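You operate a simulated robot arm through the tools that you are given. There is no shell and no other tool. Be economical: measure what you need, move in short steps, check, and stop when the job is done.

The job below is to be done with a simulated two-armed robot. You get a single attempt, and the scene is never put back.

JOB
Take the 10 mm plug from the white bench and put it on the test card. Then fetch the copper ring from the grey bench and set it on top of the brown low carton. Then close the white drawer. Then put the carton from the top of the lift table on the blue panel there. Do these in the order given. Set down upright: carton.
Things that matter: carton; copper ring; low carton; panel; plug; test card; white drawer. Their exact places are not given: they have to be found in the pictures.

Only the result counts: the job must be done as asked and must still hold three seconds after the hand-in. Knocking over, shifting, dropping, spilling or breaking anything else fails it.

ROBOT AND FRAMES
Two 7-joint arms with two-finger grippers on one trunk, on a base that drives. Base frame: it is fixed to the floor where the robot stands at the start and does not move with it; the origin is under the middle of the robot, x ahead of it, y to its left, z up; the surface under the hand at the start is at about z = 0.76. Units: m, degrees, N and s.
The left shoulder is at the start at [0.06, 0.123, 0.945], the right one opposite. With the tool pointing down near the work surface each hand reaches from about 0.34 to 0.8 m from the robot's upright axis, wherever it stands, measured 20 degrees to its own side. Places, roughly: carton [-5.75, -1, 0.5]; copper ring (7x7x3 cm) [1.2, -1.9, 0.8]; low carton (20x16x9 cm) [0.6, 1.2, 0.9]; panel [-5.75, -1, 0.5]; plug [0.75, 0.25, 0.75]; test card [0.75, 0, 0.75]; white drawer [-3, 7.2, 0.8]. Payload 1.47 kg a hand.
The TCP of each hand is the grasp point between the finger pads, 0.016 m short of the fingertips. In the tool frame z runs along the fingers and y along their closing line. Largest opening 0.087 m; the body of the gripper starts 0.055 m behind the TCP.
Orientation is told as [roll, pitch, yaw] about the base's x, y, z axes, in that order, counted from this pose: with the fingers straight down and closing along the base's y, the tool's x points along the base's -x, its y along +y and its z along -z.

CONTROLS
- The arms move only by the tool servo_tool. It takes "left_rows", "right_rows" or both (then of equal length, played together; a hand with none holds still); each is a list of rows, each a list of 6 numbers: the shift along the tool's x, y, z in m, then the turn, a rotation vector about the tool's x, y, z in degrees. In form: [[x, y, z, wx, wy, wz], ...]. A call has 1 to 12 rows; each row shifts and turns the commanded pose from where the row before left it, along the tool's axes as they then stand. "left_claw" and "right_claw" are, for a hand that has rows, the finger opening in m, from 0 to 0.087, set as the call begins (left out, the last holds). Rows are played at 5 a second. More than 0.05 m and 8.6 degrees between two rows, or a gripper value outside its range, and nothing of the call is played. A pose out of reach is approached as far as the arm can. The call stops where the force on the tool passes 40 N (or 10 N more than at its start, if that is more) or the arm is blocked; 0.2 s more then pass. The fingers move at their own pace (about 0.153 m/s each) and stop on an object; they squeeze with about 28 N. The grip force told is the motor's: it shows also when the fingers shut on nothing. Time passes only in rows, and 0.2 s behind the last, so rows that do not move let the fingers close. It gives the time, the measured TCP pose, the force on the tool (base axes), the opening and the grip force at its end, in the units of the frame above (readings bear some noise), with the torque about the TCP (base axes, N m) and any sound that the robot's microphone picked up.
- Cameras (640 x 400 px; columns grow to the right, rows downward): "scene" is now at [0.0902, 0.0095, 1.4938]; the picture's right is [0.30, -0.95, 0.00], its down [-0.65, -0.21, -0.73] and it looks along [0.70, 0.22, -0.68] (base axes); focal length 267 px, centre (320, 200). "left" rides on the left gripper at [0.073, -0.012, -0.09] in its tool frame; the picture's right is [0.16, 0.99, 0.00], its down [-0.72, 0.12, -0.68] and it looks along [-0.67, 0.11, 0.73] (tool axes); focal length 247 px, centre (320, 200). "right" rides on the right gripper at [0.073, 0.012, -0.09] in its tool frame; the picture's right is [-0.16, 0.99, 0.00], its down [-0.72, -0.12, -0.68] and it looks along [-0.67, -0.11, 0.73] (tool axes); focal length 247 px, centre (320, 200).
- grab_frame(camera): a new picture of that camera. The clock stands still meanwhile.
- raise_lower(by): slides the trunk up (or, below 0, down) by that many m; the arms and the scene camera ride with it, the base frame stays. It gives what a move gives, with no picture.
- roll_base(legs): drives the robot by 1 to 6 legs, each [ahead, left, turn to the left] in m, m and degrees, along the robot's own axes; the way and the turn of a leg run together, so that a leg with both is an arc; at most 1.5 m and 180 degrees a leg. The arms and the cameras ride along, it lands a little off, and it stops where it bumps. It gives what a move gives.
- head_to(pan, tilt): turns the head with the scene camera to pan (to the left, within 120 degrees either way) and tilt (down, from -29 to 69), counted from straight ahead of the robot. It gives what a move gives.
- pixel_to_xyz(camera, pixels): for up to 12 pixels [column, row] of the newest picture of that camera ("zoom" is the newest enlarged one), the place [x, y, z] in the base frame of the surface seen there, good to about 0.002 m, but the place of the scene camera against the robot may be out by one fixed shift of up to 0.025 m in any direction. The clock stands still meanwhile.
- inspect(camera, box): a new picture of the part [left, top, right, bottom] of that camera's present view, enlarged. The clock stands still meanwhile.
- close_job(): hands the job in; it is judged then, once.

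Work in short steps. Measure before you move; look again where a grasp or a placing could have gone wrong, and mend it. You have 110 turns and 92 pictures in all, those below and enlarged ones among them. Open the grippers and draw the arms clear of the work before you hand the job in, unless the task says otherwise; then end with one line.

The tools are called after "Emit:" by a JSON object that holds its "op" and its "data". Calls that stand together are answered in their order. servo_tool: Moves the arms, as the interface text tells. Its arguments: {"type":"object","properties":{"left_rows":{"type":"array","items":{"type":"array","items":{"type":"number"}}},"left_claw":{"type":"number"},"right_rows":{"type":"array","items":{"type":"array","items":{"type":"number"}}},"right_claw":{"type":"number"}},"required":[]} The other tools are called the same way: raise_lower (by) slides the trunk up or down; roll_base (legs) drives the base; head_to (pan, tilt) turns the head that bears the scene camera; grab_frame (camera) takes a picture; pixel_to_xyz (camera, pixels) gives the place of the surface under pixels of a picture; inspect (camera, box) takes an enlarged picture of a part of a camera's view; close_job () hands the job in.

At the start:

```text
clock: 0.0
left_tool_pos: [0.4461, 0.4906, 1.0803]
left_orientation: [0.1, 0.0, 0.0]
left_wrist_force: [-0.4, -0.1, -0.4]
left_moment: [0.01, 0.0, -0.01]
left_opening: 0.087
left_grip_force: 0.1
right_tool_pos: [0.561, -0.036, 1.0806]
right_orientation: [0.0, 0.0, 0.0]
right_wrist_force: [-0.6, 0.3, -0.3]
right_moment: [-0.01, 0.0, 0.0]
right_opening: 0.0871
right_grip_force: 0.1
trunk travel left (down, up): [-0.1, 0.13]
robot x, y, heading: [-0.0009, 0.0018, 0.1]
head pan, tilt: [17.6, 42.9]
```

scene: 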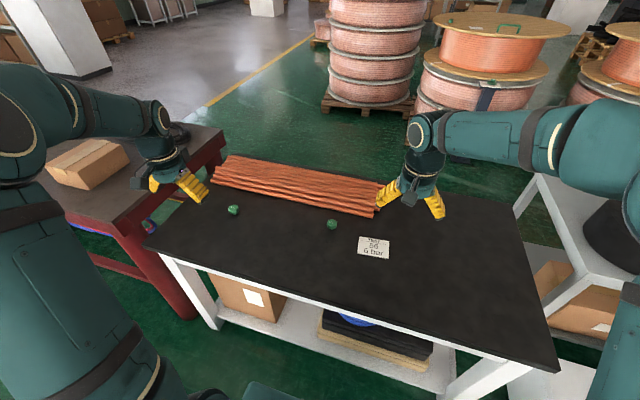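
right: 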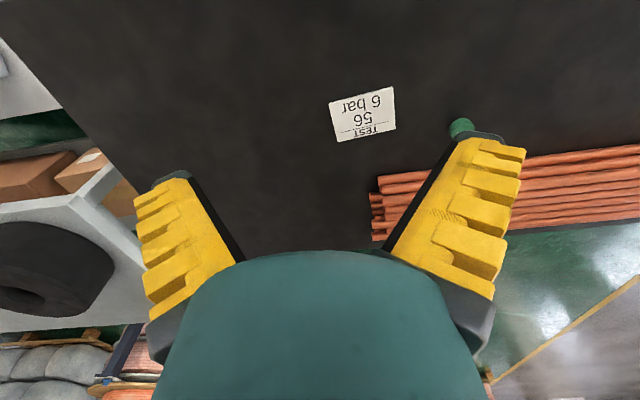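
left: 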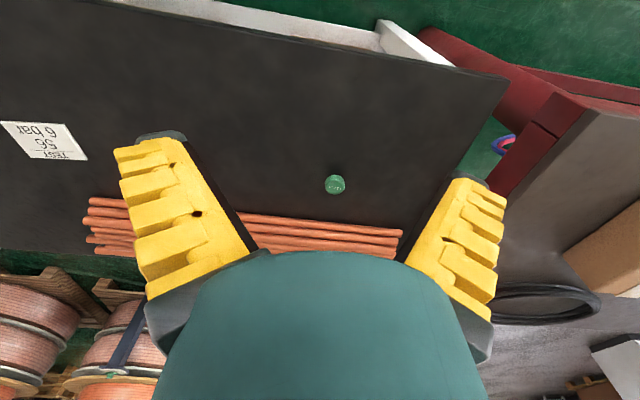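

Two green plugs are in view, at about (233,210) and (332,224) in the scene picture. I'll enlarge both to read their labels.

Emit:
{"op": "inspect", "data": {"camera": "scene", "box": [210, 180, 410, 280]}}

Emit:
{"op": "inspect", "data": {"camera": "left", "box": [295, 160, 375, 210]}}

Emit:
{"op": "pixel_to_xyz", "data": {"camera": "scene", "pixels": [[233, 208], [332, 223], [374, 248], [340, 300], [86, 165], [450, 250]]}}

Emit:
{"op": "pixel_to_xyz", "data": {"camera": "left", "pixels": [[334, 183], [42, 140], [334, 140]]}}

```text
3.20 times, centred on (310, 230) of scene
```

zoom: 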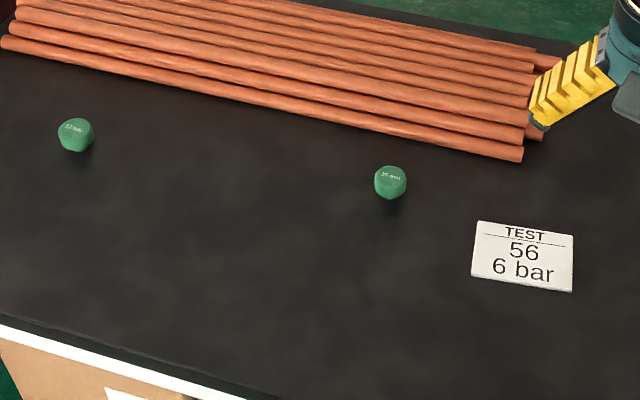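

```text
8.00 times, centred on (335, 185) of left
```

zoom: 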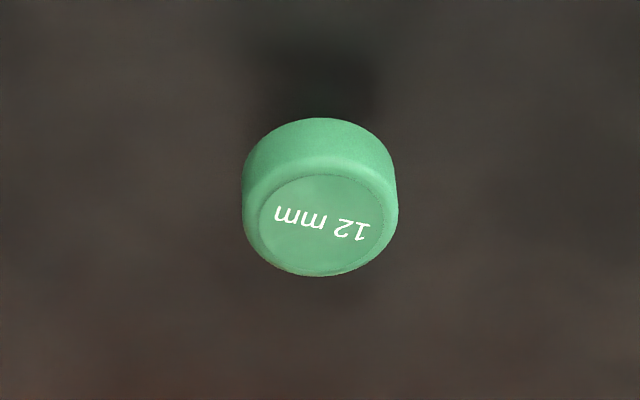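

```text
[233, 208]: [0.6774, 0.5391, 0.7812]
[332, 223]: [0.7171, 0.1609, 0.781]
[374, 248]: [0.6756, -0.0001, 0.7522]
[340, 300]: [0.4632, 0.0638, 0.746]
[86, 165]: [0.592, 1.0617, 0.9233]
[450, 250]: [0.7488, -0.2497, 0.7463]
```

```text
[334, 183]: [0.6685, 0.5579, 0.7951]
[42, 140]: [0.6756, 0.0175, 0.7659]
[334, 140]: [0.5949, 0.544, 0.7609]
```

The left plug reads 12 mm. I'll enlarge the other one, and take its place with the right hand's camera.

Emit:
{"op": "inspect", "data": {"camera": "scene", "box": [316, 213, 348, 233]}}

Emit:
{"op": "pixel_to_xyz", "data": {"camera": "right", "pixels": [[460, 127], [363, 113], [332, 101], [391, 88], [339, 140], [396, 128], [300, 60]]}}

Emit:
{"op": "pixel_to_xyz", "data": {"camera": "zoom", "pixels": [[320, 150]]}}

```text
16.00 times, centred on (332, 223) of scene
```

zoom: 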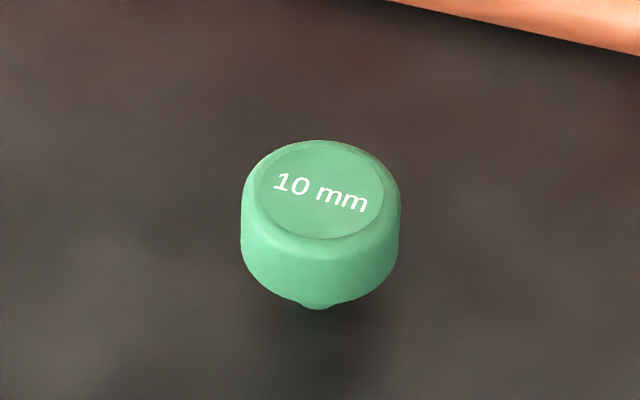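

```text
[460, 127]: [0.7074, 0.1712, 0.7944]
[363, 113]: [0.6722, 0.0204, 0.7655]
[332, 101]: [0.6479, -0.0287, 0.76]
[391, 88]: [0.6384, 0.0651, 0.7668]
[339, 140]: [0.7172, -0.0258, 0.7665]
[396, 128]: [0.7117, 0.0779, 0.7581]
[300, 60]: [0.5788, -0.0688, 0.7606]
```

```text
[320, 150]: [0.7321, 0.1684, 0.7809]
```

The right plug at (332,223) reads 10 mm. I'll bring the right hand above it, at about (0.712, 0.178), at height 0.95 to look again.

Emit:
{"op": "servo_tool", "data": {"right_rows": [[-0.025, 0.0357, 0.0217, 0, 0, 0], [-0.025, 0.0357, 0.0217, 0, 0, 0], [-0.025, 0.0357, 0.0217, 0, 0, 0], [-0.025, 0.0357, 0.0217, 0, 0, 0], [-0.025, 0.0357, 0.0217, 0, 0, 0], [-0.025, 0.0357, 0.0217, 0, 0, 0], [0, 0, 0, 0, 0, 0]], "right_claw": 0.087}}

Emit:
{"op": "grab_frame", "data": {"camera": "right"}}

```text
clock: 1.6
left_tool_pos: [0.4469, 0.4923, 1.0803]
left_orientation: [0.1, 0.0, 0.0]
left_wrist_force: [0.6, 0.4, 0.3]
left_moment: [0.0, -0.03, 0.0]
left_opening: 0.087
left_grip_force: 0.0
right_tool_pos: [0.6749, 0.1545, 0.9553]
right_orientation: [0.0, 0.1, 0.0]
right_wrist_force: [-0.4, 0.3, -0.2]
right_moment: [0.02, -0.02, -0.03]
right_opening: 0.087
right_grip_force: 0.0
right hand out of reach, approached as far as the arm can: row 5, 6
trunk travel left (down, up): [-0.1, 0.13]
robot x, y, heading: [-0.0002, 0.0002, 0.0]
head pan, tilt: [17.6, 42.9]
```

```text
85 pictures are left
```

right: 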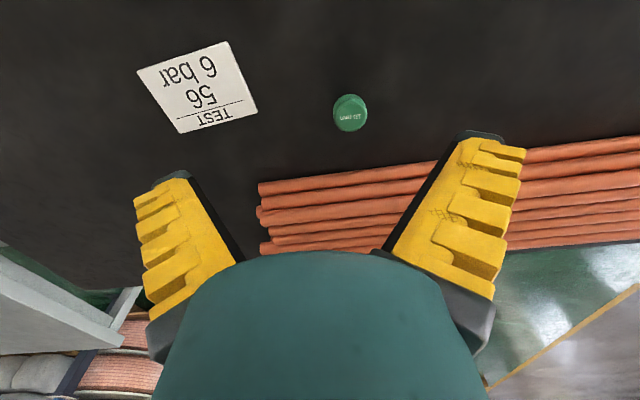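

The right arm is at the limit of its reach here. I'll measure the plug at (350,113), the card, and the near bench edge, to see how much closer I can drive.

Emit:
{"op": "pixel_to_xyz", "data": {"camera": "right", "pixels": [[350, 117], [345, 100], [362, 104], [198, 87], [138, 70], [230, 42], [180, 132], [257, 111], [300, 178], [440, 165]]}}

Emit:
{"op": "pixel_to_xyz", "data": {"camera": "scene", "pixels": [[250, 284], [340, 307], [460, 345], [170, 250], [110, 225], [265, 393]]}}

```text
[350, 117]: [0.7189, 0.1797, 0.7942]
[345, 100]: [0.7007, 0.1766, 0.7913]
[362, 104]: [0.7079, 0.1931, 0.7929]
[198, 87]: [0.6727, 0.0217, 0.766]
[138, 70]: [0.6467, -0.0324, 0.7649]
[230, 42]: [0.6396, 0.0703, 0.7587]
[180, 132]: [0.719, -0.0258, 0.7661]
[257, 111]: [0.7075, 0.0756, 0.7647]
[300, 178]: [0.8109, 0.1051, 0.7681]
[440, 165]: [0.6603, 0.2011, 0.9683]
```

```text
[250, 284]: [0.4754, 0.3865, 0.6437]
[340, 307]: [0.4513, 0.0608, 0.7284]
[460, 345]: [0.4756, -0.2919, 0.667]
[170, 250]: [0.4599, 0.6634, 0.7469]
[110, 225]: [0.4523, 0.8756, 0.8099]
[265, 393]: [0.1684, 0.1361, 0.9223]
```

Bench edge is at x about 0.45. I'll drive a little ahead and left so that both plug and card are well in the right hand's reach.

Emit:
{"op": "roll_base", "data": {"legs": [[0.06, 0.08, 0]]}}

Emit:
{"op": "grab_frame", "data": {"camera": "right"}}

```text
clock: 3.0
left_tool_pos: [0.5075, 0.5687, 1.0797]
left_orientation: [0.2, 0.0, -0.1]
left_wrist_force: [0.3, 0.1, 0.3]
left_moment: [-0.01, 0.0, -0.01]
left_opening: 0.0867
left_grip_force: 0.2
right_tool_pos: [0.7376, 0.2316, 0.9541]
right_orientation: [0.0, 0.0, -0.1]
right_wrist_force: [-1.0, -0.4, 0.1]
right_moment: [-0.01, 0.0, 0.01]
right_opening: 0.0869
right_grip_force: 0.0
trunk travel left (down, up): [-0.1, 0.13]
robot x, y, heading: [0.0586, 0.0816, -0.1]
head pan, tilt: [17.6, 42.9]
```

```text
84 pictures are left
```

right: 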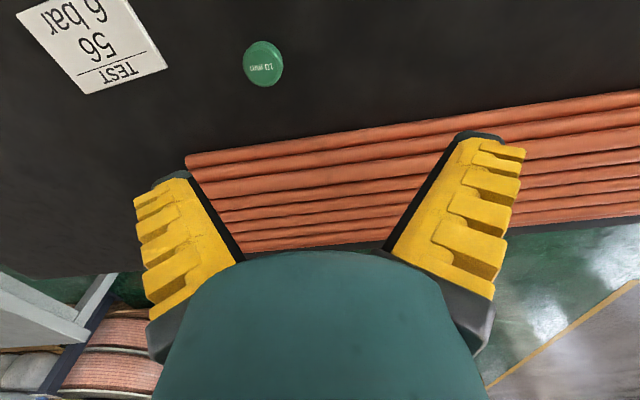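

Plug now at (263,64). I move the hand to over it, at z about 0.87, and measure again.

Emit:
{"op": "servo_tool", "data": {"right_rows": [[0.0062, -0.0172, 0.028, 0, 0, 0], [0.0062, -0.0172, 0.028, 0, 0, 0], [0.0062, -0.0172, 0.028, 0, 0, 0], [0, 0, 0, 0, 0, 0]]}}

Emit:
{"op": "grab_frame", "data": {"camera": "right"}}

Emit:
{"op": "pixel_to_xyz", "data": {"camera": "right", "pixels": [[320, 120], [320, 130], [310, 130], [330, 130], [320, 140], [320, 110]]}}

```text
clock: 4.0
left_tool_pos: [0.5074, 0.5696, 1.0794]
left_orientation: [-0.1, 0.0, 0.0]
left_wrist_force: [0.3, -0.3, 0.2]
left_moment: [-0.02, -0.01, 0.02]
left_opening: 0.0867
left_grip_force: 0.2
right_tool_pos: [0.7179, 0.1782, 0.8706]
right_orientation: [0.1, 0.0, -0.1]
right_wrist_force: [-0.4, 0.0, -0.4]
right_moment: [0.05, -0.02, -0.01]
right_opening: 0.0872
right_grip_force: 0.1
trunk travel left (down, up): [-0.1, 0.13]
robot x, y, heading: [0.0611, 0.0734, 0.3]
head pan, tilt: [17.6, 42.9]
```

```text
83 pictures are left
```

right: 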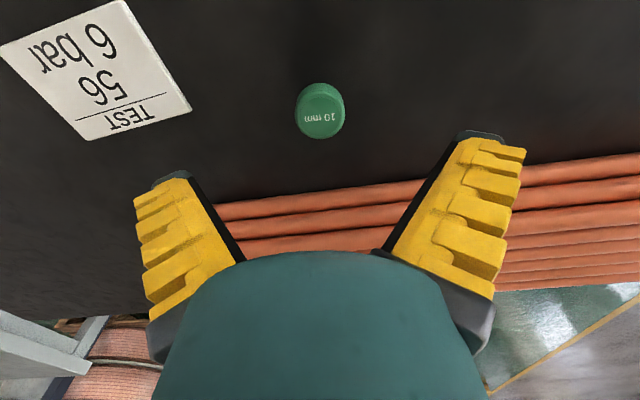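

```text
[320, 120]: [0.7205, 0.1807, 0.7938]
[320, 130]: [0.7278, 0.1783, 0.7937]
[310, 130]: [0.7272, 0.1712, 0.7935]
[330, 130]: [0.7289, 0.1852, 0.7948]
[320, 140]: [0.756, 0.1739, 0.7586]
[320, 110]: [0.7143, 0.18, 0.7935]
```

The plug lies under the hand (top z 0.794, centre about (0.720, 0.180)). I descend to z 0.783 and close.

Emit:
{"op": "servo_tool", "data": {"right_rows": [[-0.002, 0.001, 0.03, 0, 0, 0], [0, 0, 0.03, 0, 0, 0], [0, 0, 0.028, 0, 0, 0], [0, 0, 0, 0, 0, 0]]}}

Emit:
{"op": "servo_tool", "data": {"right_rows": [[0, 0, 0, 0, 0, 0], [0, 0, 0, 0, 0, 0], [0, 0, 0, 0, 0, 0], [0, 0, 0, 0, 0, 0]], "right_claw": 0.0}}

Emit:
{"op": "grab_frame", "data": {"camera": "right"}}

```text
clock: 5.0
left_tool_pos: [0.5069, 0.5684, 1.0801]
left_orientation: [0.0, 0.1, -0.1]
left_wrist_force: [1.3, 0.5, -0.5]
left_moment: [0.01, 0.01, -0.01]
left_opening: 0.0869
left_grip_force: 0.0
right_tool_pos: [0.7187, 0.1798, 0.783]
right_orientation: [-0.1, -0.2, -0.1]
right_wrist_force: [-0.6, 1.4, 1.1]
right_moment: [0.04, 0.01, 0.03]
right_opening: 0.0869
right_grip_force: 0.0
trunk travel left (down, up): [-0.1, 0.13]
robot x, y, heading: [0.0582, 0.0759, -0.2]
head pan, tilt: [17.6, 42.9]
```

```text
clock: 6.0
left_tool_pos: [0.508, 0.5683, 1.0795]
left_orientation: [0.0, -0.1, -0.1]
left_wrist_force: [0.2, -0.3, 0.2]
left_moment: [0.01, 0.01, 0.02]
left_opening: 0.0869
left_grip_force: 0.0
right_tool_pos: [0.7193, 0.1808, 0.7824]
right_orientation: [0.0, 0.1, -0.1]
right_wrist_force: [0.4, -0.5, 0.0]
right_moment: [0.0, 0.0, 0.01]
right_opening: 0.0268
right_grip_force: 27.8
trunk travel left (down, up): [-0.1, 0.13]
robot x, y, heading: [0.0548, 0.0783, 0.0]
head pan, tilt: [17.6, 42.9]
```

```text
82 pictures are left
```

right: 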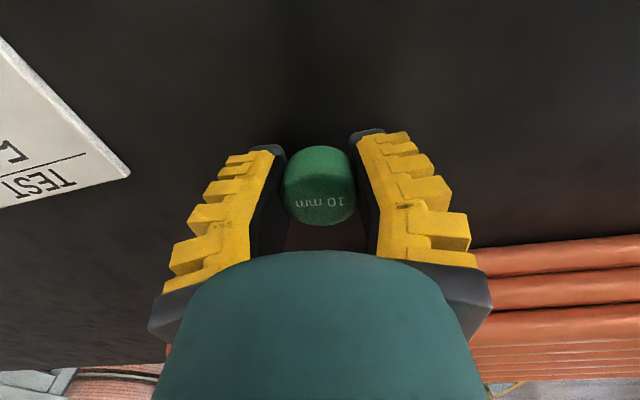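

The plug is held (opening 0.027). I lift, carry it to the card centre (0.678, 0.022), and lower it.

Emit:
{"op": "servo_tool", "data": {"right_rows": [[0, 0, -0.03, 0, 0, 0], [0, 0, -0.03, 0, 0, 0], [0.0105, -0.04, 0, 0, 0, 0], [0.0105, -0.04, 0, 0, 0, 0], [0.0105, -0.04, 0, 0, 0, 0], [0.0105, -0.038, 0, 0, 0, 0], [0, 0, 0.03, 0, 0, 0], [0, 0, 0.014, 0, 0, 0], [0, 0, 0, 0, 0, 0]]}}

Emit:
{"op": "grab_frame", "data": {"camera": "right"}}

Emit:
{"op": "grab_frame", "data": {"camera": "scene"}}

```text
clock: 8.0
left_tool_pos: [0.5064, 0.5691, 1.0806]
left_orientation: [0.0, 0.0, 0.0]
left_wrist_force: [0.5, -0.2, -0.7]
left_moment: [0.0, -0.01, -0.01]
left_opening: 0.0868
left_grip_force: 0.1
right_tool_pos: [0.6772, 0.024, 0.797]
right_orientation: [0.0, -0.2, -0.1]
right_wrist_force: [-0.5, -0.4, -0.3]
right_moment: [-0.01, -0.01, -0.02]
right_opening: 0.0264
right_grip_force: 28.0
trunk travel left (down, up): [-0.1, 0.13]
robot x, y, heading: [0.0578, 0.0782, 0.1]
head pan, tilt: [17.6, 42.9]
```

```text
81 pictures are left
```

right: 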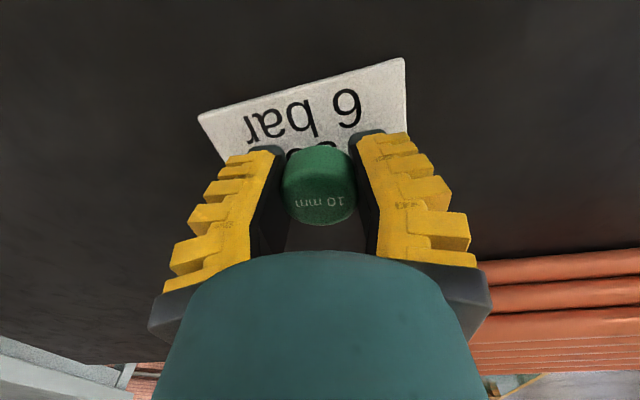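

```text
80 pictures are left
```

scene: 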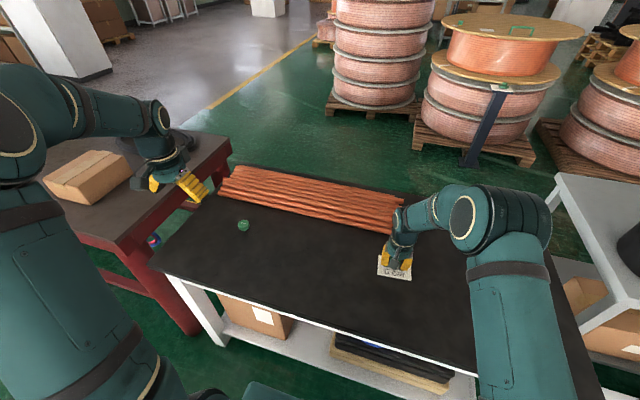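

Over the card, about 9 mm too high. I lower in small steps to z about 0.788, watching the force.

Emit:
{"op": "servo_tool", "data": {"right_rows": [[0, 0, 0.005, 0, 0, 0], [0, 0, 0.003, 0, 0, 0], [0, 0, 0.001, 0, 0, 0], [0, 0, 0, 0, 0, 0]]}}

```text
clock: 9.0
left_tool_pos: [0.5071, 0.5684, 1.0807]
left_orientation: [0.0, 0.0, -0.1]
left_wrist_force: [0.4, -0.3, -1.0]
left_moment: [0.01, -0.04, 0.01]
left_opening: 0.0871
left_grip_force: 0.1
right_tool_pos: [0.6784, 0.0226, 0.7897]
right_orientation: [0.0, 0.0, 0.0]
right_wrist_force: [0.5, 0.3, -0.4]
right_moment: [-0.01, -0.03, -0.03]
right_opening: 0.026
right_grip_force: 27.7
trunk travel left (down, up): [-0.1, 0.13]
robot x, y, heading: [0.0612, 0.0765, -0.2]
head pan, tilt: [17.6, 42.9]
```

No contact yet at z 0.790, so I go on down in 1 mm steps.

Emit:
{"op": "servo_tool", "data": {"right_rows": [[0, 0, 0.001, 0, 0, 0], [0, 0, 0.001, 0, 0, 0], [0, 0, 0, 0, 0, 0]]}}

```text
clock: 9.8
left_tool_pos: [0.5078, 0.5688, 1.0824]
left_orientation: [-0.1, 0.0, -0.1]
left_wrist_force: [-0.4, -0.3, -0.6]
left_moment: [-0.01, 0.01, 0.02]
left_opening: 0.087
left_grip_force: 0.1
right_tool_pos: [0.6787, 0.0229, 0.7875]
right_orientation: [0.1, -0.2, 0.0]
right_wrist_force: [0.6, -0.9, 10.4]
right_moment: [-0.03, 0.0, 0.01]
right_opening: 0.0262
right_grip_force: 27.7
trunk travel left (down, up): [-0.1, 0.13]
robot x, y, heading: [0.0589, 0.0753, 0.0]
head pan, tilt: [17.6, 42.9]
```

Contact (10 N upwards). I open the hand gently and withdraw upward.

Emit:
{"op": "servo_tool", "data": {"right_rows": [[0, 0, -0.0005, 0, 0, 0], [0, 0, 0, 0, 0, 0], [0, 0, 0, 0, 0, 0]], "right_claw": 0.06}}

Emit:
{"op": "servo_tool", "data": {"right_rows": [[0, 0, -0.02, 0, 0, 0], [0, 0, -0.04, 0, 0, 0], [0, 0, -0.04, 0, 0, 0], [0, 0, -0.04, 0, 0, 0], [0, 0, -0.04, 0, 0, 0], [0, 0, 0, 0, 0, 0]]}}

Emit:
{"op": "grab_frame", "data": {"camera": "right"}}

Emit:
{"op": "head_to", "data": {"pan": -70, "tilt": 30}}

Emit:
{"op": "grab_frame", "data": {"camera": "scene"}}

```text
clock: 10.6
left_tool_pos: [0.5065, 0.5695, 1.0796]
left_orientation: [0.0, 0.0, -0.1]
left_wrist_force: [-0.3, 0.2, -1.2]
left_moment: [0.02, -0.01, 0.02]
left_opening: 0.0869
left_grip_force: 0.0
right_tool_pos: [0.6768, 0.0236, 0.7885]
right_orientation: [-0.1, -0.1, -0.1]
right_wrist_force: [0.0, -0.7, 0.3]
right_moment: [-0.01, -0.03, -0.03]
right_opening: 0.0647
right_grip_force: 3.2
trunk travel left (down, up): [-0.1, 0.13]
robot x, y, heading: [0.0604, 0.0776, -0.2]
head pan, tilt: [17.6, 42.9]
```

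```text
clock: 12.0
left_tool_pos: [0.5072, 0.568, 1.0804]
left_orientation: [-0.1, 0.0, 0.0]
left_wrist_force: [0.1, 0.5, 1.0]
left_moment: [0.0, 0.0, 0.04]
left_opening: 0.0871
left_grip_force: 0.0
right_tool_pos: [0.6787, 0.0222, 0.969]
right_orientation: [0.0, 0.0, -0.2]
right_wrist_force: [0.1, -0.3, 0.0]
right_moment: [0.0, -0.01, -0.02]
right_opening: 0.0647
right_grip_force: 3.5
trunk travel left (down, up): [-0.1, 0.13]
robot x, y, heading: [0.0605, 0.0763, 0.1]
head pan, tilt: [17.6, 42.9]
```

```text
79 pictures are left
```

right: 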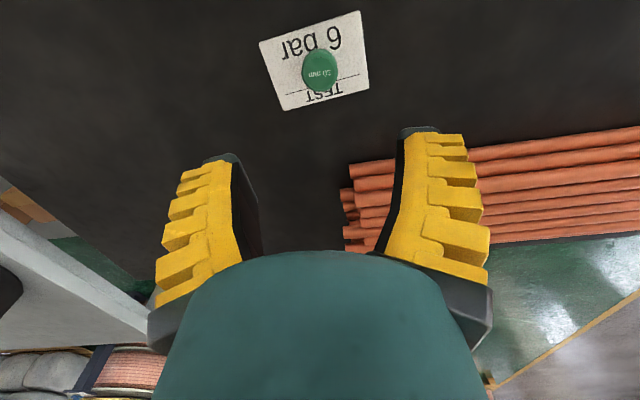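

```text
clock: 13.6
left_tool_pos: [0.507, 0.5685, 1.0797]
left_orientation: [0.1, 0.0, 0.0]
left_wrist_force: [0.3, -0.4, 0.1]
left_moment: [0.01, -0.01, 0.01]
left_opening: 0.087
left_grip_force: 0.1
right_tool_pos: [0.6779, 0.0234, 0.9681]
right_orientation: [0.0, 0.0, 0.0]
right_wrist_force: [0.2, 0.0, 0.8]
right_moment: [-0.02, -0.01, 0.01]
right_opening: 0.0645
right_grip_force: 3.4
trunk travel left (down, up): [-0.1, 0.13]
robot x, y, heading: [0.06, 0.0767, 0.0]
head pan, tilt: [-70.0, 30.0]
```

```text
78 pictures are left
```

scene: 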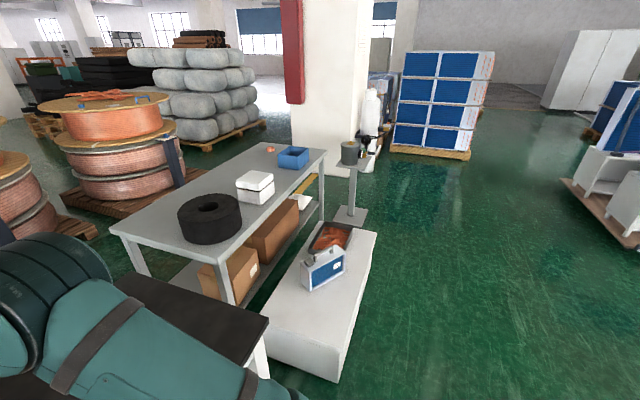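

The plug stands on the card. The grey bench is to the right; a copper coloured thing shows at about (270,149). I'll enlarge and measure.

Emit:
{"op": "inspect", "data": {"camera": "scene", "box": [170, 120, 330, 220]}}

Emit:
{"op": "pixel_to_xyz", "data": {"camera": "scene", "pixels": [[270, 150], [293, 163], [325, 151], [261, 142], [240, 241], [112, 228], [270, 330], [374, 235], [337, 375], [352, 213], [348, 155], [300, 240]]}}

```text
4.00 times, centred on (250, 170) of scene
```

zoom: 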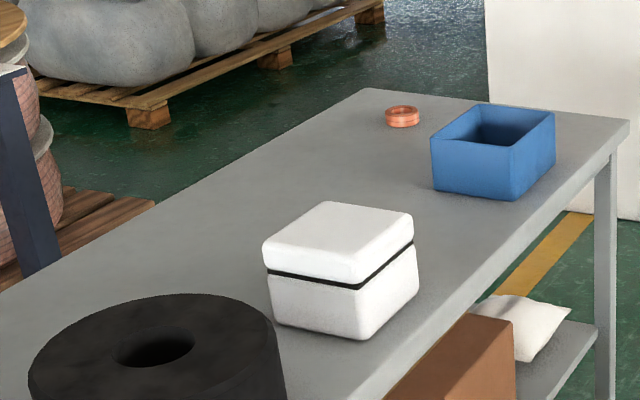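

```text
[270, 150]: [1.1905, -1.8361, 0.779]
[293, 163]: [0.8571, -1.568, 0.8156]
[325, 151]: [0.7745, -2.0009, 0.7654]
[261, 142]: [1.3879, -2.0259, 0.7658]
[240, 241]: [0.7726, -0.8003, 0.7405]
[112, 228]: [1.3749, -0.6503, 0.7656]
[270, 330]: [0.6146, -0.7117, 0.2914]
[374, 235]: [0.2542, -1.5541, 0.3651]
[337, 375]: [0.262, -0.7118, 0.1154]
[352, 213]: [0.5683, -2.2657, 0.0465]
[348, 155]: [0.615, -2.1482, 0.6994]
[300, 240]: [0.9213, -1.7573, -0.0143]
```

I'll measure the free floor around the bench's far end: column, pedestal, pallets.

Emit:
{"op": "pixel_to_xyz", "data": {"camera": "scene", "pixels": [[296, 145], [368, 150], [352, 140], [350, 215], [330, 220], [395, 152], [440, 200], [468, 160], [207, 149], [255, 128], [375, 185], [362, 168]]}}

Emit:
{"op": "pixel_to_xyz", "data": {"camera": "zoom", "pixels": [[403, 122], [403, 108], [388, 117], [419, 117], [403, 112], [145, 128], [370, 15], [615, 215], [560, 250], [360, 90], [628, 125], [470, 30]]}}

```text
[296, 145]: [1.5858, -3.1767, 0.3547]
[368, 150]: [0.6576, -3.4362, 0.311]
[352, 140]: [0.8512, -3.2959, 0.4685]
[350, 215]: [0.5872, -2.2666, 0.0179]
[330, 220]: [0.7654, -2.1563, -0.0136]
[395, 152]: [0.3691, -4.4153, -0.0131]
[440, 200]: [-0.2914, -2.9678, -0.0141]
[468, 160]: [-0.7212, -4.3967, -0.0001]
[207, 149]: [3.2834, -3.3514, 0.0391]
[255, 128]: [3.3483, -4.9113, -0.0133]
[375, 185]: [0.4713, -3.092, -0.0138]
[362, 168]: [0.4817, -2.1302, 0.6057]
```

```text
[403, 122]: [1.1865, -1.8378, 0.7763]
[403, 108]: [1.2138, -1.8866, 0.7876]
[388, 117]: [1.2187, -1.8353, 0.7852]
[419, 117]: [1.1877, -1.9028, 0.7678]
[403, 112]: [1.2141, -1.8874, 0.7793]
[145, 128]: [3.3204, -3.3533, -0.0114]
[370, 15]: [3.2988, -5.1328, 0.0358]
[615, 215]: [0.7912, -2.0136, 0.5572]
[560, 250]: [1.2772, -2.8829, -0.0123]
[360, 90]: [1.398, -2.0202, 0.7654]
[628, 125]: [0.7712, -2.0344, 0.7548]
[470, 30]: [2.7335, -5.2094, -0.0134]
```

The ring is at about (1.20,-1.86,0.79) on the far end of the grey bench; I'll reach it from the bench's far end (y=-2.03). First I draw both arms in close and high.

Emit:
{"op": "servo_tool", "data": {"right_rows": [[0.0273, -0.0244, -0.0225, 0, 0, 0], [0.0273, -0.0244, -0.0225, 0, 0, 0], [0.0273, -0.0244, -0.0225, 0, 0, 0], [0.0273, -0.0244, -0.0225, 0, 0, 0], [0.0273, -0.0244, -0.0225, 0, 0, 0], [0.0273, -0.0244, -0.0225, 0, 0, 0], [0.0273, -0.0244, -0.0225, 0, 0, 0], [0.0273, -0.0244, -0.0225, 0, 0, 0], [0, 0, 0, 0, 0, 0]], "left_rows": [[0.006, -0.03, -0.009, 0, 0, 0], [0.006, -0.03, -0.009, 0, 0, 0], [0.006, -0.03, -0.009, 0, 0, 0], [0.006, -0.03, -0.009, 0, 0, 0], [0.006, -0.03, -0.009, 0, 0, 0], [0.006, -0.03, -0.009, 0, 0, 0], [0.006, -0.03, -0.009, 0, 0, 0], [0.006, -0.03, -0.009, 0, 0, 0], [0, 0, 0, 0, 0, 0]], "right_claw": 0.087}}

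Emit:
{"op": "head_to", "data": {"pan": -110, "tilt": 45}}

Emit:
{"op": "grab_frame", "data": {"camera": "scene"}}

```text
clock: 15.6
left_tool_pos: [0.4602, 0.3284, 1.1532]
left_orientation: [0.0, 0.1, 0.0]
left_wrist_force: [0.2, 1.3, -0.5]
left_moment: [-0.01, 0.03, 0.02]
left_opening: 0.087
left_grip_force: 0.0
right_tool_pos: [0.4593, -0.1704, 1.1494]
right_orientation: [0.0, 0.0, -0.1]
right_wrist_force: [-0.4, -0.3, -0.4]
right_moment: [0.02, -0.03, 0.02]
right_opening: 0.0872
right_grip_force: 0.1
trunk travel left (down, up): [-0.1, 0.13]
robot x, y, heading: [0.063, 0.0753, -0.2]
head pan, tilt: [-70.0, 30.0]
```

```text
clock: 16.6
left_tool_pos: [0.4598, 0.3272, 1.1532]
left_orientation: [0.0, 0.0, 0.0]
left_wrist_force: [0.2, -0.1, 0.1]
left_moment: [-0.01, -0.02, -0.01]
left_opening: 0.0871
left_grip_force: 0.1
right_tool_pos: [0.4579, -0.1712, 1.1481]
right_orientation: [0.0, 0.0, -0.1]
right_wrist_force: [-0.7, -0.4, -0.4]
right_moment: [-0.01, -0.01, 0.02]
right_opening: 0.087
right_grip_force: 0.1
trunk travel left (down, up): [-0.1, 0.13]
robot x, y, heading: [0.0607, 0.0755, -0.0]
head pan, tilt: [-110.0, 45.0]
```

```text
76 pictures are left
```

scene: 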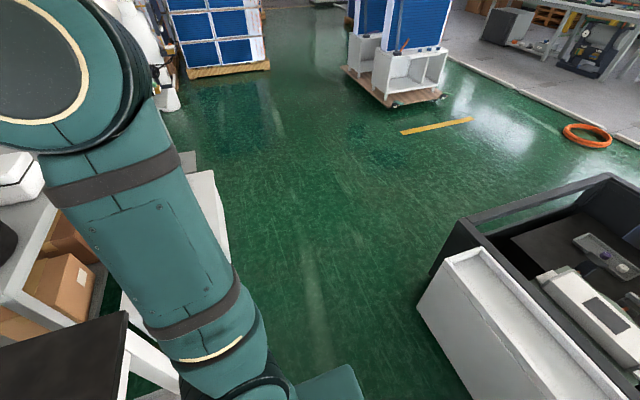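

There is a black and white table behind to the right, at (480,280), and the robot's own base shows at (335,385). I measure them before turning.

Emit:
{"op": "pixel_to_xyz", "data": {"camera": "scene", "pixels": [[420, 310], [440, 270], [600, 178], [570, 395], [480, 395], [350, 368], [300, 380], [355, 385], [400, 100], [360, 300], [510, 330]]}}

Emit:
{"op": "head_to", "data": {"pan": 115, "tilt": 45}}

Emit:
{"op": "grab_frame", "data": {"camera": "scene"}}

```text
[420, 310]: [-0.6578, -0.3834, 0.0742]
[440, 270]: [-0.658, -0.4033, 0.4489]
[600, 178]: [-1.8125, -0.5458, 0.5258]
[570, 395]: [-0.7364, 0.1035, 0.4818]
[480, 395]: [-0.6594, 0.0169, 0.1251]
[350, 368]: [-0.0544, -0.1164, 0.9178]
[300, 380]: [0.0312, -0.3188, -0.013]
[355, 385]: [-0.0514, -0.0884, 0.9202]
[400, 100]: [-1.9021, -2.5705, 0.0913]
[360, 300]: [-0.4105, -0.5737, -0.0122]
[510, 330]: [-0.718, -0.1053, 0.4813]
```

```text
clock: 19.9
left_tool_pos: [0.4601, 0.3271, 1.154]
left_orientation: [0.0, 0.1, -0.1]
left_wrist_force: [0.1, -1.1, 0.7]
left_moment: [-0.03, -0.01, 0.01]
left_opening: 0.0869
left_grip_force: 0.1
right_tool_pos: [0.4584, -0.1716, 1.1491]
right_orientation: [0.0, 0.0, -0.1]
right_wrist_force: [0.5, 0.2, 1.0]
right_moment: [-0.02, -0.03, -0.02]
right_opening: 0.0869
right_grip_force: 0.1
trunk travel left (down, up): [-0.1, 0.13]
robot x, y, heading: [0.0601, 0.0751, -0.1]
head pan, tilt: [115.0, 45.0]
```

```text
75 pictures are left
```

scene: 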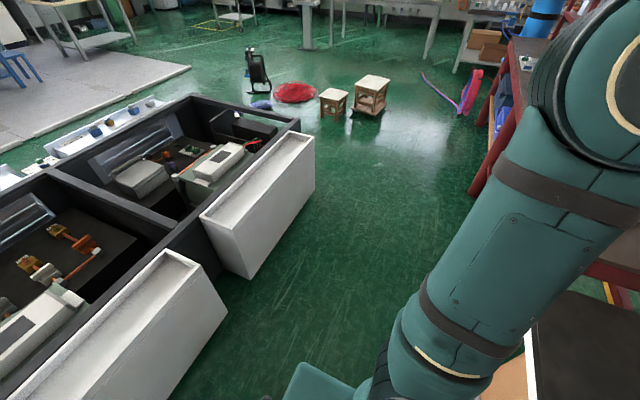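

The black bench lies behind at x<-0.66 down to y=-0.4; the low box is at x>0.25. I back off to x=-0.2, strafe right to y=-2.72, turn left 90 degrees and look.

Emit:
{"op": "roll_base", "data": {"legs": [[-0.26, 0, 0], [0, -1.0, 0], [-0.2, -1.0, 0], [0, -0.8, 0], [0, 0, 90]]}}

Emit:
{"op": "head_to", "data": {"pan": -75, "tilt": 40}}

Emit:
{"op": "grab_frame", "data": {"camera": "scene"}}

```text
clock: 49.8
left_tool_pos: [-0.6547, -2.2975, 1.1526]
left_orientation: [0.0, 0.0, 90.4]
left_wrist_force: [0.2, -0.7, 0.0]
left_moment: [0.01, -0.02, 0.01]
left_opening: 0.0872
left_grip_force: 0.0
right_tool_pos: [-0.1544, -2.2938, 1.1491]
right_orientation: [0.0, 0.2, 90.5]
right_wrist_force: [-0.1, 0.7, -0.9]
right_moment: [-0.04, -0.02, 0.0]
right_opening: 0.0871
right_grip_force: 0.0
trunk travel left (down, up): [-0.1, 0.13]
robot x, y, heading: [-0.3979, -2.6957, 90.3]
head pan, tilt: [115.0, 45.0]
```

```text
clock: 52.6
left_tool_pos: [-0.6544, -2.2957, 1.1531]
left_orientation: [-0.1, 0.1, 90.3]
left_wrist_force: [0.0, -0.2, 0.5]
left_moment: [-0.01, -0.01, -0.04]
left_opening: 0.0868
left_grip_force: 0.0
right_tool_pos: [-0.1551, -2.2932, 1.1496]
right_orientation: [-0.1, 0.1, 90.5]
right_wrist_force: [0.4, -0.5, -0.2]
right_moment: [-0.01, 0.04, -0.02]
right_opening: 0.0871
right_grip_force: 0.1
trunk travel left (down, up): [-0.1, 0.13]
robot x, y, heading: [-0.4028, -2.695, 90.5]
head pan, tilt: [-75.0, 40.0]
```

```text
74 pictures are left
```

scene: 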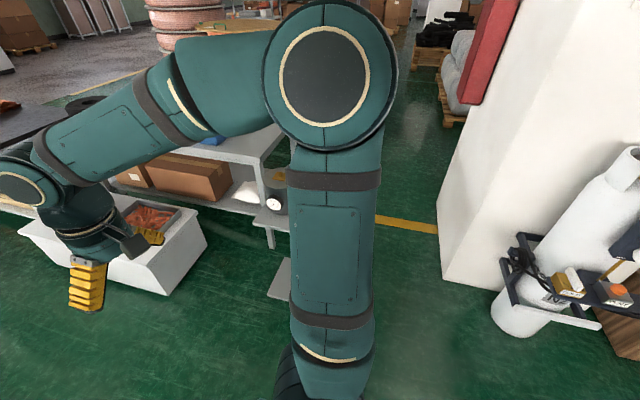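

The arm hides part of it. I measure the column foot (440,275), the gas bottles (520,330), the pedestal foot (280,290) and the bench corner.

Emit:
{"op": "pixel_to_xyz", "data": {"camera": "scene", "pixels": [[438, 270], [443, 283], [495, 315], [505, 330], [500, 265], [510, 240], [275, 297], [283, 262], [268, 220], [400, 222], [525, 240], [470, 200]]}}

```text
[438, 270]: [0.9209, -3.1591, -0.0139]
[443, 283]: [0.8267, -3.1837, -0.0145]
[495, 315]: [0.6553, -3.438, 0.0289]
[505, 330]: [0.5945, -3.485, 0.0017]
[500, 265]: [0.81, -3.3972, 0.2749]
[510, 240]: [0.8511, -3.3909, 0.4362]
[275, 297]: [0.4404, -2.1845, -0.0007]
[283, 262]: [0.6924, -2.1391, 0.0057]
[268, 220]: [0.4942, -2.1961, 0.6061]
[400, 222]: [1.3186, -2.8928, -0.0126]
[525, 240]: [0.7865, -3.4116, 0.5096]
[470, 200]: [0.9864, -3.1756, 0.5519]
```

Corridor between pedestal (y about -2.33) and column (y -3.17) has its middle at about -2.76. I strafe right along it, then ahead towards the bench end.

Emit:
{"op": "roll_base", "data": {"legs": [[-0.06, 0, -0.4], [0, -0.7, 0], [0, -0.7, 0]]}}

Emit:
{"op": "head_to", "data": {"pan": -10, "tilt": 45}}

Emit:
{"op": "grab_frame", "data": {"camera": "scene"}}

```text
clock: 65.9
left_tool_pos: [0.7487, -2.3538, 1.1537]
left_orientation: [0.1, 0.1, 90.2]
left_wrist_force: [-0.7, 0.3, -0.9]
left_moment: [0.0, -0.02, 0.01]
left_opening: 0.087
left_grip_force: 0.0
right_tool_pos: [1.2484, -2.3533, 1.1485]
right_orientation: [-0.1, 0.0, 90.2]
right_wrist_force: [0.1, -0.5, -0.6]
right_moment: [0.04, 0.03, -0.01]
right_opening: 0.0871
right_grip_force: 0.1
trunk travel left (down, up): [-0.1, 0.13]
robot x, y, heading: [0.9989, -2.7547, 90.1]
head pan, tilt: [-75.0, 40.0]
```

```text
clock: 67.3
left_tool_pos: [0.7484, -2.3534, 1.1526]
left_orientation: [0.0, 0.0, 90.2]
left_wrist_force: [0.5, -0.6, 0.1]
left_moment: [0.02, -0.01, 0.0]
left_opening: 0.0872
left_grip_force: 0.0
right_tool_pos: [1.2475, -2.353, 1.1493]
right_orientation: [0.0, -0.1, 90.2]
right_wrist_force: [-0.3, -0.3, -0.2]
right_moment: [0.03, 0.01, 0.0]
right_opening: 0.0871
right_grip_force: 0.1
trunk travel left (down, up): [-0.1, 0.13]
robot x, y, heading: [1.0033, -2.7541, 90.1]
head pan, tilt: [-10.0, 45.0]
```

```text
73 pictures are left
```

scene: 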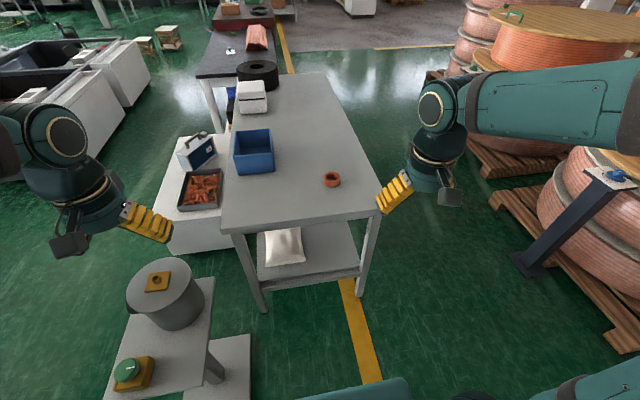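

The ring shows at (331,180). I check its place, the bench edge, and the pedestal plate (250,345) against my planned way ahead.

Emit:
{"op": "pixel_to_xyz", "data": {"camera": "scene", "pixels": [[331, 176], [331, 186], [300, 222], [248, 338], [250, 395], [212, 285], [200, 372], [160, 275], [378, 210], [400, 385]]}}

Emit:
{"op": "inspect", "data": {"camera": "scene", "box": [291, 160, 371, 210]}}

```text
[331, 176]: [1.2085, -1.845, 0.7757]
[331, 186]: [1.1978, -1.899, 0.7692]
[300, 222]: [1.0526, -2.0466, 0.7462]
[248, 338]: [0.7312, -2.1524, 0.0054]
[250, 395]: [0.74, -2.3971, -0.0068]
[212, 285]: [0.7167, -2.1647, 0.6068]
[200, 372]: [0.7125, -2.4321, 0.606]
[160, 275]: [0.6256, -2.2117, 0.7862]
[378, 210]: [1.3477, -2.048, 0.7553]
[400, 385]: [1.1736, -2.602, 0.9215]
```

```text
8.00 times, centred on (331, 185) of scene
```

zoom: 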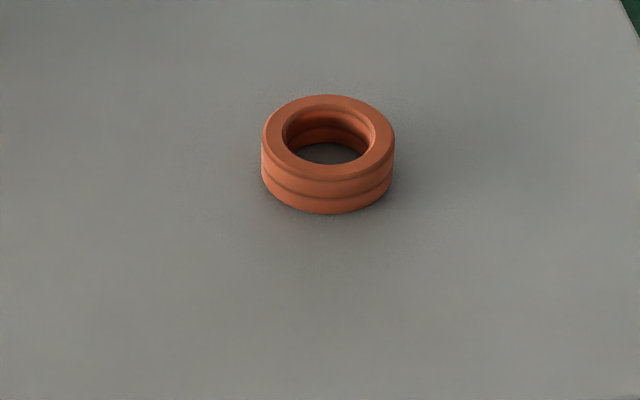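

The pedestal table reaches to x=0.74, y=-2.43, so I shift right 0.17 first and then go ahead 0.33.

Emit:
{"op": "roll_base", "data": {"legs": [[0, -0.17, 0], [0.33, 0, 0]]}}

Emit:
{"op": "grab_frame", "data": {"camera": "right"}}

```text
clock: 71.2
left_tool_pos: [0.9165, -2.0235, 1.1526]
left_orientation: [0.0, 0.0, 90.4]
left_wrist_force: [-0.1, -0.5, 0.9]
left_moment: [-0.03, -0.05, -0.02]
left_opening: 0.0872
left_grip_force: 0.0
right_tool_pos: [1.4141, -2.0207, 1.1492]
right_orientation: [-0.1, 0.0, 90.4]
right_wrist_force: [-0.5, 0.1, -0.7]
right_moment: [-0.02, -0.04, 0.0]
right_opening: 0.0871
right_grip_force: 0.0
trunk travel left (down, up): [-0.1, 0.13]
robot x, y, heading: [1.1696, -2.4205, 90.2]
head pan, tilt: [-10.0, 45.0]
```

```text
71 pictures are left
```

right: 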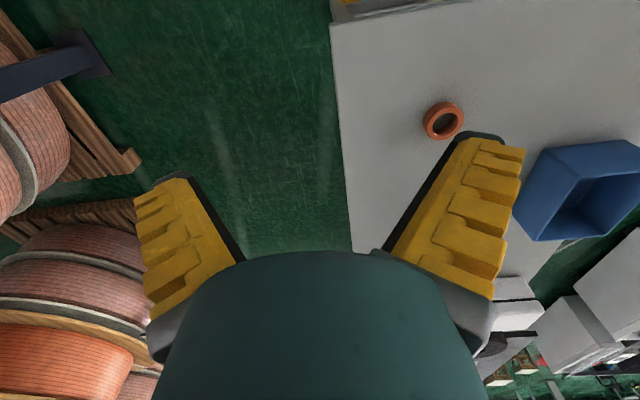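

Ring at (443,121) in the hand camera. I measure it.

Emit:
{"op": "pixel_to_xyz", "data": {"camera": "right", "pixels": [[425, 118], [459, 113], [443, 136], [440, 105], [443, 121], [400, 60]]}}

```text
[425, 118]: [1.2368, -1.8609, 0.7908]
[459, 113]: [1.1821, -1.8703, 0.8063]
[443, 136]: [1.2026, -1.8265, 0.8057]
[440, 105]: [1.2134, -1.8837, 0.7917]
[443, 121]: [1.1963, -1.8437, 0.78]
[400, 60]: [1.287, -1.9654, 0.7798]
```

Ring centre is about (1.207,-1.858), top 0.806. I move the hand to 0.92 above it and look.

Emit:
{"op": "servo_tool", "data": {"right_rows": [[-0.0204, 0.0259, 0.0286, 0, 0, 0], [-0.0204, 0.0259, 0.0286, 0, 0, 0], [-0.0204, 0.0259, 0.0286, 0, 0, 0], [-0.0204, 0.0259, 0.0286, 0, 0, 0], [-0.0204, 0.0259, 0.0286, 0, 0, 0], [-0.0204, 0.0259, 0.0286, 0, 0, 0], [-0.0204, 0.0259, 0.0286, 0, 0, 0], [-0.0204, 0.0259, 0.0286, 0, 0, 0], [0, 0, 0, 0, 0, 0]], "right_claw": 0.087}}

Emit:
{"op": "grab_frame", "data": {"camera": "right"}}

```text
clock: 73.2
left_tool_pos: [0.9162, -2.0241, 1.154]
left_orientation: [-0.1, 0.0, 90.4]
left_wrist_force: [-0.1, -0.5, 0.3]
left_moment: [-0.01, -0.04, 0.0]
left_opening: 0.0874
left_grip_force: 0.0
right_tool_pos: [1.2058, -1.8612, 0.9202]
right_orientation: [-0.1, -0.1, 90.2]
right_wrist_force: [0.6, 0.4, -0.3]
right_moment: [0.03, 0.0, 0.0]
right_opening: 0.0872
right_grip_force: 0.0
trunk travel left (down, up): [-0.1, 0.13]
robot x, y, heading: [1.1686, -2.424, 90.4]
head pan, tilt: [-10.0, 45.0]
```

```text
70 pictures are left
```

right: 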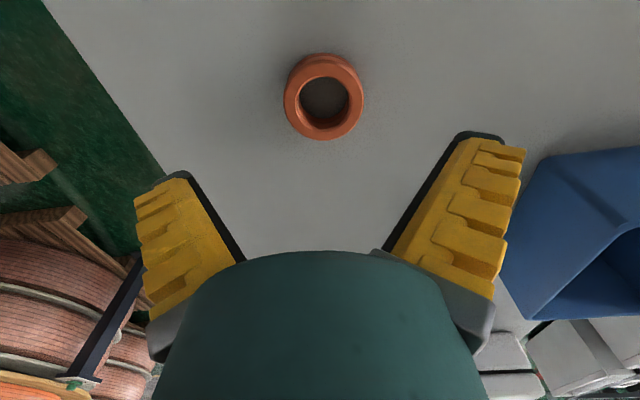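

Emit:
{"op": "pixel_to_xyz", "data": {"camera": "right", "pixels": [[290, 100], [356, 96], [324, 132], [322, 72], [288, 96], [360, 92], [325, 137], [440, 90]]}}

```text
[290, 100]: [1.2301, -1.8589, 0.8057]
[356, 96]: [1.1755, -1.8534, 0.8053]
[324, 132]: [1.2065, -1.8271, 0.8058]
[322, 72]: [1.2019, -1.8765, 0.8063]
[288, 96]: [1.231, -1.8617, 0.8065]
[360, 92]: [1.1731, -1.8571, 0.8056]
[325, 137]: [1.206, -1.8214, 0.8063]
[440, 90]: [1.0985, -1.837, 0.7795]
```

Ring centre (1.202,-1.853), about 64 mm wide, height 0.780 to 0.806. I align, descend to z 0.799 and close.

Emit:
{"op": "servo_tool", "data": {"right_rows": [[-0.008, 0.004, 0.04, 0, 0, 0], [0, 0, 0.04, 0, 0, 0], [0, 0, 0.03, 0, 0, 0], [0, 0, 0.011, 0, 0, 0], [0, 0, 0, 0, 0, 0]]}}

Emit:
{"op": "servo_tool", "data": {"right_rows": [[0, 0, 0, 0, 0, 0], [0, 0, 0, 0, 0, 0], [0, 0, 0, 0, 0, 0], [0, 0, 0, 0, 0, 0]], "right_claw": 0.0}}

Emit:
{"op": "grab_frame", "data": {"camera": "right"}}

```text
clock: 74.4
left_tool_pos: [0.9159, -2.0248, 1.1536]
left_orientation: [0.1, -0.1, 90.4]
left_wrist_force: [-0.2, -0.4, -0.6]
left_moment: [-0.01, -0.05, -0.01]
left_opening: 0.0869
left_grip_force: 0.1
right_tool_pos: [1.2024, -1.8524, 0.7988]
right_orientation: [0.0, -0.2, 90.3]
right_wrist_force: [0.4, -0.3, 0.7]
right_moment: [0.01, -0.04, 0.02]
right_opening: 0.0869
right_grip_force: 0.0
trunk travel left (down, up): [-0.1, 0.13]
robot x, y, heading: [1.1656, -2.4272, 90.5]
head pan, tilt: [-10.0, 45.0]
```

```text
clock: 75.4
left_tool_pos: [0.9158, -2.0248, 1.153]
left_orientation: [0.0, 0.0, 90.5]
left_wrist_force: [-0.2, -1.2, -0.1]
left_moment: [-0.05, -0.02, 0.01]
left_opening: 0.0869
left_grip_force: 0.0
right_tool_pos: [1.2023, -1.8515, 0.7992]
right_orientation: [0.0, 0.0, 90.4]
right_wrist_force: [-0.3, 0.7, 0.6]
right_moment: [0.02, -0.01, 0.01]
right_opening: 0.0685
right_grip_force: 28.6
trunk travel left (down, up): [-0.1, 0.13]
robot x, y, heading: [1.1703, -2.421, 90.5]
head pan, tilt: [-10.0, 45.0]
```

```text
69 pictures are left
```

right: 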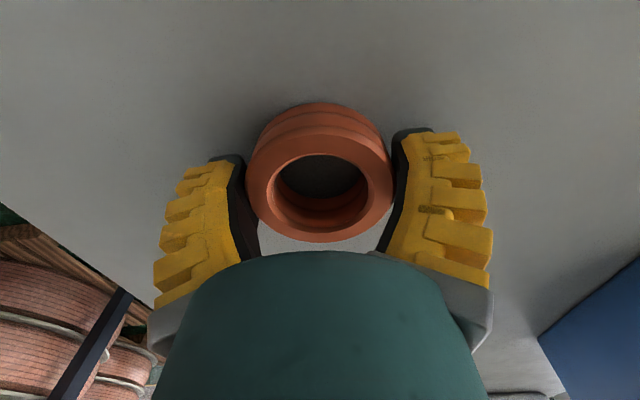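

The ring is held (opening 0.0685). I lift it and draw the hand back to its travelling place.

Emit:
{"op": "servo_tool", "data": {"right_rows": [[0, 0, -0.04, 0, 0, 0], [0, 0, -0.04, 0, 0, 0], [0, 0, -0.04, 0, 0, 0], [0.0204, -0.0259, -0.0286, 0, 0, 0], [0.0204, -0.0259, -0.0286, 0, 0, 0], [0.0204, -0.0259, -0.0286, 0, 0, 0], [0.0204, -0.0259, -0.0286, 0, 0, 0], [0.0204, -0.0259, -0.0286, 0, 0, 0], [0.0204, -0.0259, -0.0286, 0, 0, 0], [0.0204, -0.0259, -0.0286, 0, 0, 0], [0, 0, 0, 0, 0, 0]]}}

Emit:
{"op": "grab_frame", "data": {"camera": "right"}}

```text
clock: 77.8
left_tool_pos: [0.9162, -2.0247, 1.154]
left_orientation: [0.0, 0.0, 90.5]
left_wrist_force: [0.0, -0.1, 0.2]
left_moment: [-0.02, -0.02, 0.02]
left_opening: 0.0869
left_grip_force: 0.1
right_tool_pos: [1.3824, -1.9937, 1.1192]
right_orientation: [0.0, -0.1, 90.4]
right_wrist_force: [-1.1, 0.6, -0.5]
right_moment: [0.02, 0.0, 0.03]
right_opening: 0.0687
right_grip_force: 27.9
trunk travel left (down, up): [-0.1, 0.13]
robot x, y, heading: [1.1712, -2.4205, 90.3]
head pan, tilt: [-10.0, 45.0]
```

```text
68 pictures are left
```

right: 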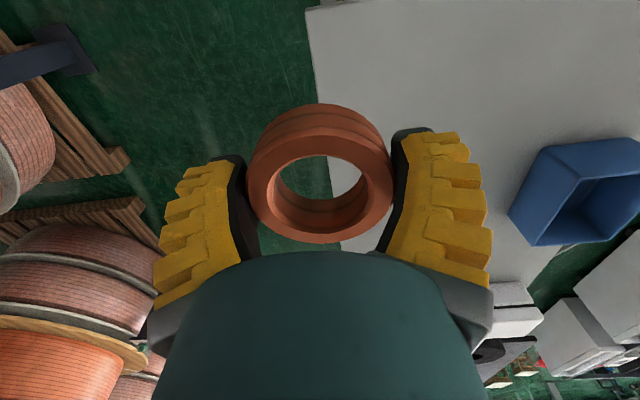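

The ring hangs well. I drive back the same way: back, left along the corridor, turn right 90, then left to about (-0.2,-0.9), and look towards the red bench.

Emit:
{"op": "roll_base", "data": {"legs": [[-0.335, 0, -0.3], [0, 0.8, 0], [0, 0.77, 0], [0, 0, -90], [0, 0.85, 0], [0.2, 1.0, 0]]}}

Emit:
{"op": "head_to", "data": {"pan": 65, "tilt": 30}}

Emit:
{"op": "grab_frame", "data": {"camera": "scene"}}

```text
clock: 113.8
left_tool_pos: [0.2534, -0.661, 1.1533]
left_orientation: [-0.1, 0.0, -1.1]
left_wrist_force: [-0.2, -0.2, 0.3]
left_moment: [-0.01, 0.01, -0.01]
left_opening: 0.0868
left_grip_force: 0.0
right_tool_pos: [0.2724, -1.1291, 1.1186]
right_orientation: [0.0, 0.0, -1.1]
right_wrist_force: [0.1, 0.5, -1.2]
right_moment: [0.03, -0.01, 0.01]
right_opening: 0.0684
right_grip_force: 28.4
trunk travel left (down, up): [-0.1, 0.13]
robot x, y, heading: [-0.1511, -0.9037, -1.3]
head pan, tilt: [-10.0, 45.0]
```

```text
clock: 115.3
left_tool_pos: [0.2539, -0.6614, 1.1535]
left_orientation: [0.0, 0.0, -1.1]
left_wrist_force: [-0.3, 0.1, -0.2]
left_moment: [-0.01, 0.01, -0.01]
left_opening: 0.0869
left_grip_force: 0.1
right_tool_pos: [0.2722, -1.1296, 1.119]
right_orientation: [0.0, 0.0, -1.1]
right_wrist_force: [0.6, 0.6, -1.1]
right_moment: [0.0, 0.0, -0.05]
right_opening: 0.0683
right_grip_force: 27.9
trunk travel left (down, up): [-0.1, 0.13]
robot x, y, heading: [-0.1532, -0.9058, -1.0]
head pan, tilt: [65.0, 30.0]
```

```text
67 pictures are left
```

scene: 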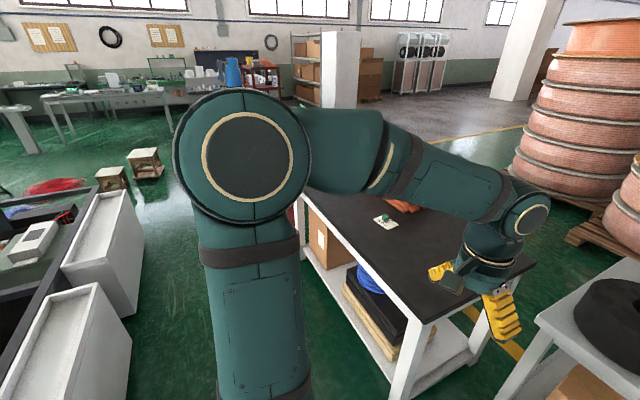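

I measure the white fronts of the black bench along my left-hand way, at (132,310) and (143,240), and the stools beyond.

Emit:
{"op": "pixel_to_xyz", "data": {"camera": "scene", "pixels": [[130, 330], [122, 395], [141, 240], [135, 295], [127, 190], [128, 183], [160, 170], [320, 270], [298, 215]]}}

```text
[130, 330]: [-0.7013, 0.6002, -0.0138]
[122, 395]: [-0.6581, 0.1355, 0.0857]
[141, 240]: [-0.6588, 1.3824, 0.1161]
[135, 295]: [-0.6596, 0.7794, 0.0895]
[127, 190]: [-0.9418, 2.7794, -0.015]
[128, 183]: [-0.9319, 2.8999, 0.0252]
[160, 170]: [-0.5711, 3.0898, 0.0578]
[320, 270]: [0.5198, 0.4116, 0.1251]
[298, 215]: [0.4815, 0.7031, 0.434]
```

The way is clear between x=-0.66 and 0.45. I strafe left to y about 1.15.

Emit:
{"op": "roll_base", "data": {"legs": [[0, 0, 1.0], [-0.02, 0.7, 0], [0, 0.7, 0], [0, 0.65, 0]]}}

Emit:
{"op": "head_to", "data": {"pan": 0, "tilt": 45}}

Emit:
{"op": "grab_frame", "data": {"camera": "scene"}}

```text
clock: 133.9
left_tool_pos: [0.2216, 1.3684, 1.1539]
left_orientation: [0.0, -0.1, 0.1]
left_wrist_force: [0.2, -0.5, 0.5]
left_moment: [-0.01, 0.0, 0.0]
left_opening: 0.0871
left_grip_force: 0.0
right_tool_pos: [0.2478, 0.8999, 1.1191]
right_orientation: [0.0, 0.0, 0.0]
right_wrist_force: [0.6, 0.1, -0.7]
right_moment: [0.0, 0.0, 0.0]
right_opening: 0.0683
right_grip_force: 27.5
trunk travel left (down, up): [-0.1, 0.13]
robot x, y, heading: [-0.1762, 1.1193, 0.1]
head pan, tilt: [65.0, 30.0]
```

```text
clock: 135.2
left_tool_pos: [0.2205, 1.367, 1.1532]
left_orientation: [0.0, 0.0, 0.0]
left_wrist_force: [-0.6, 0.0, -0.3]
left_moment: [0.0, 0.01, -0.04]
left_opening: 0.0872
left_grip_force: 0.0
right_tool_pos: [0.2494, 0.8995, 1.1191]
right_orientation: [-0.1, 0.0, 0.1]
right_wrist_force: [-0.9, -0.8, -1.2]
right_moment: [-0.01, 0.0, -0.02]
right_opening: 0.0679
right_grip_force: 28.2
trunk travel left (down, up): [-0.1, 0.13]
robot x, y, heading: [-0.1814, 1.1157, 0.2]
head pan, tilt: [0.0, 45.0]
```

```text
66 pictures are left
```

scene: 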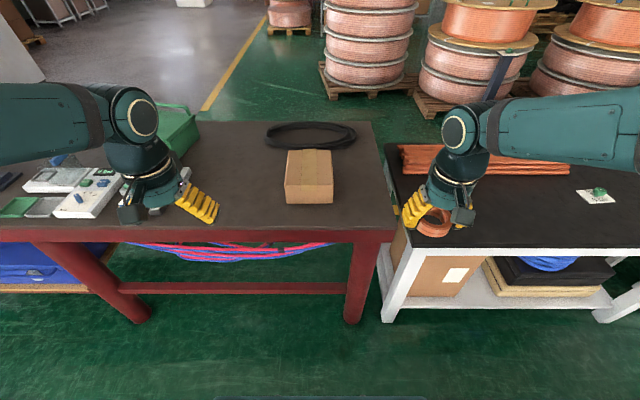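

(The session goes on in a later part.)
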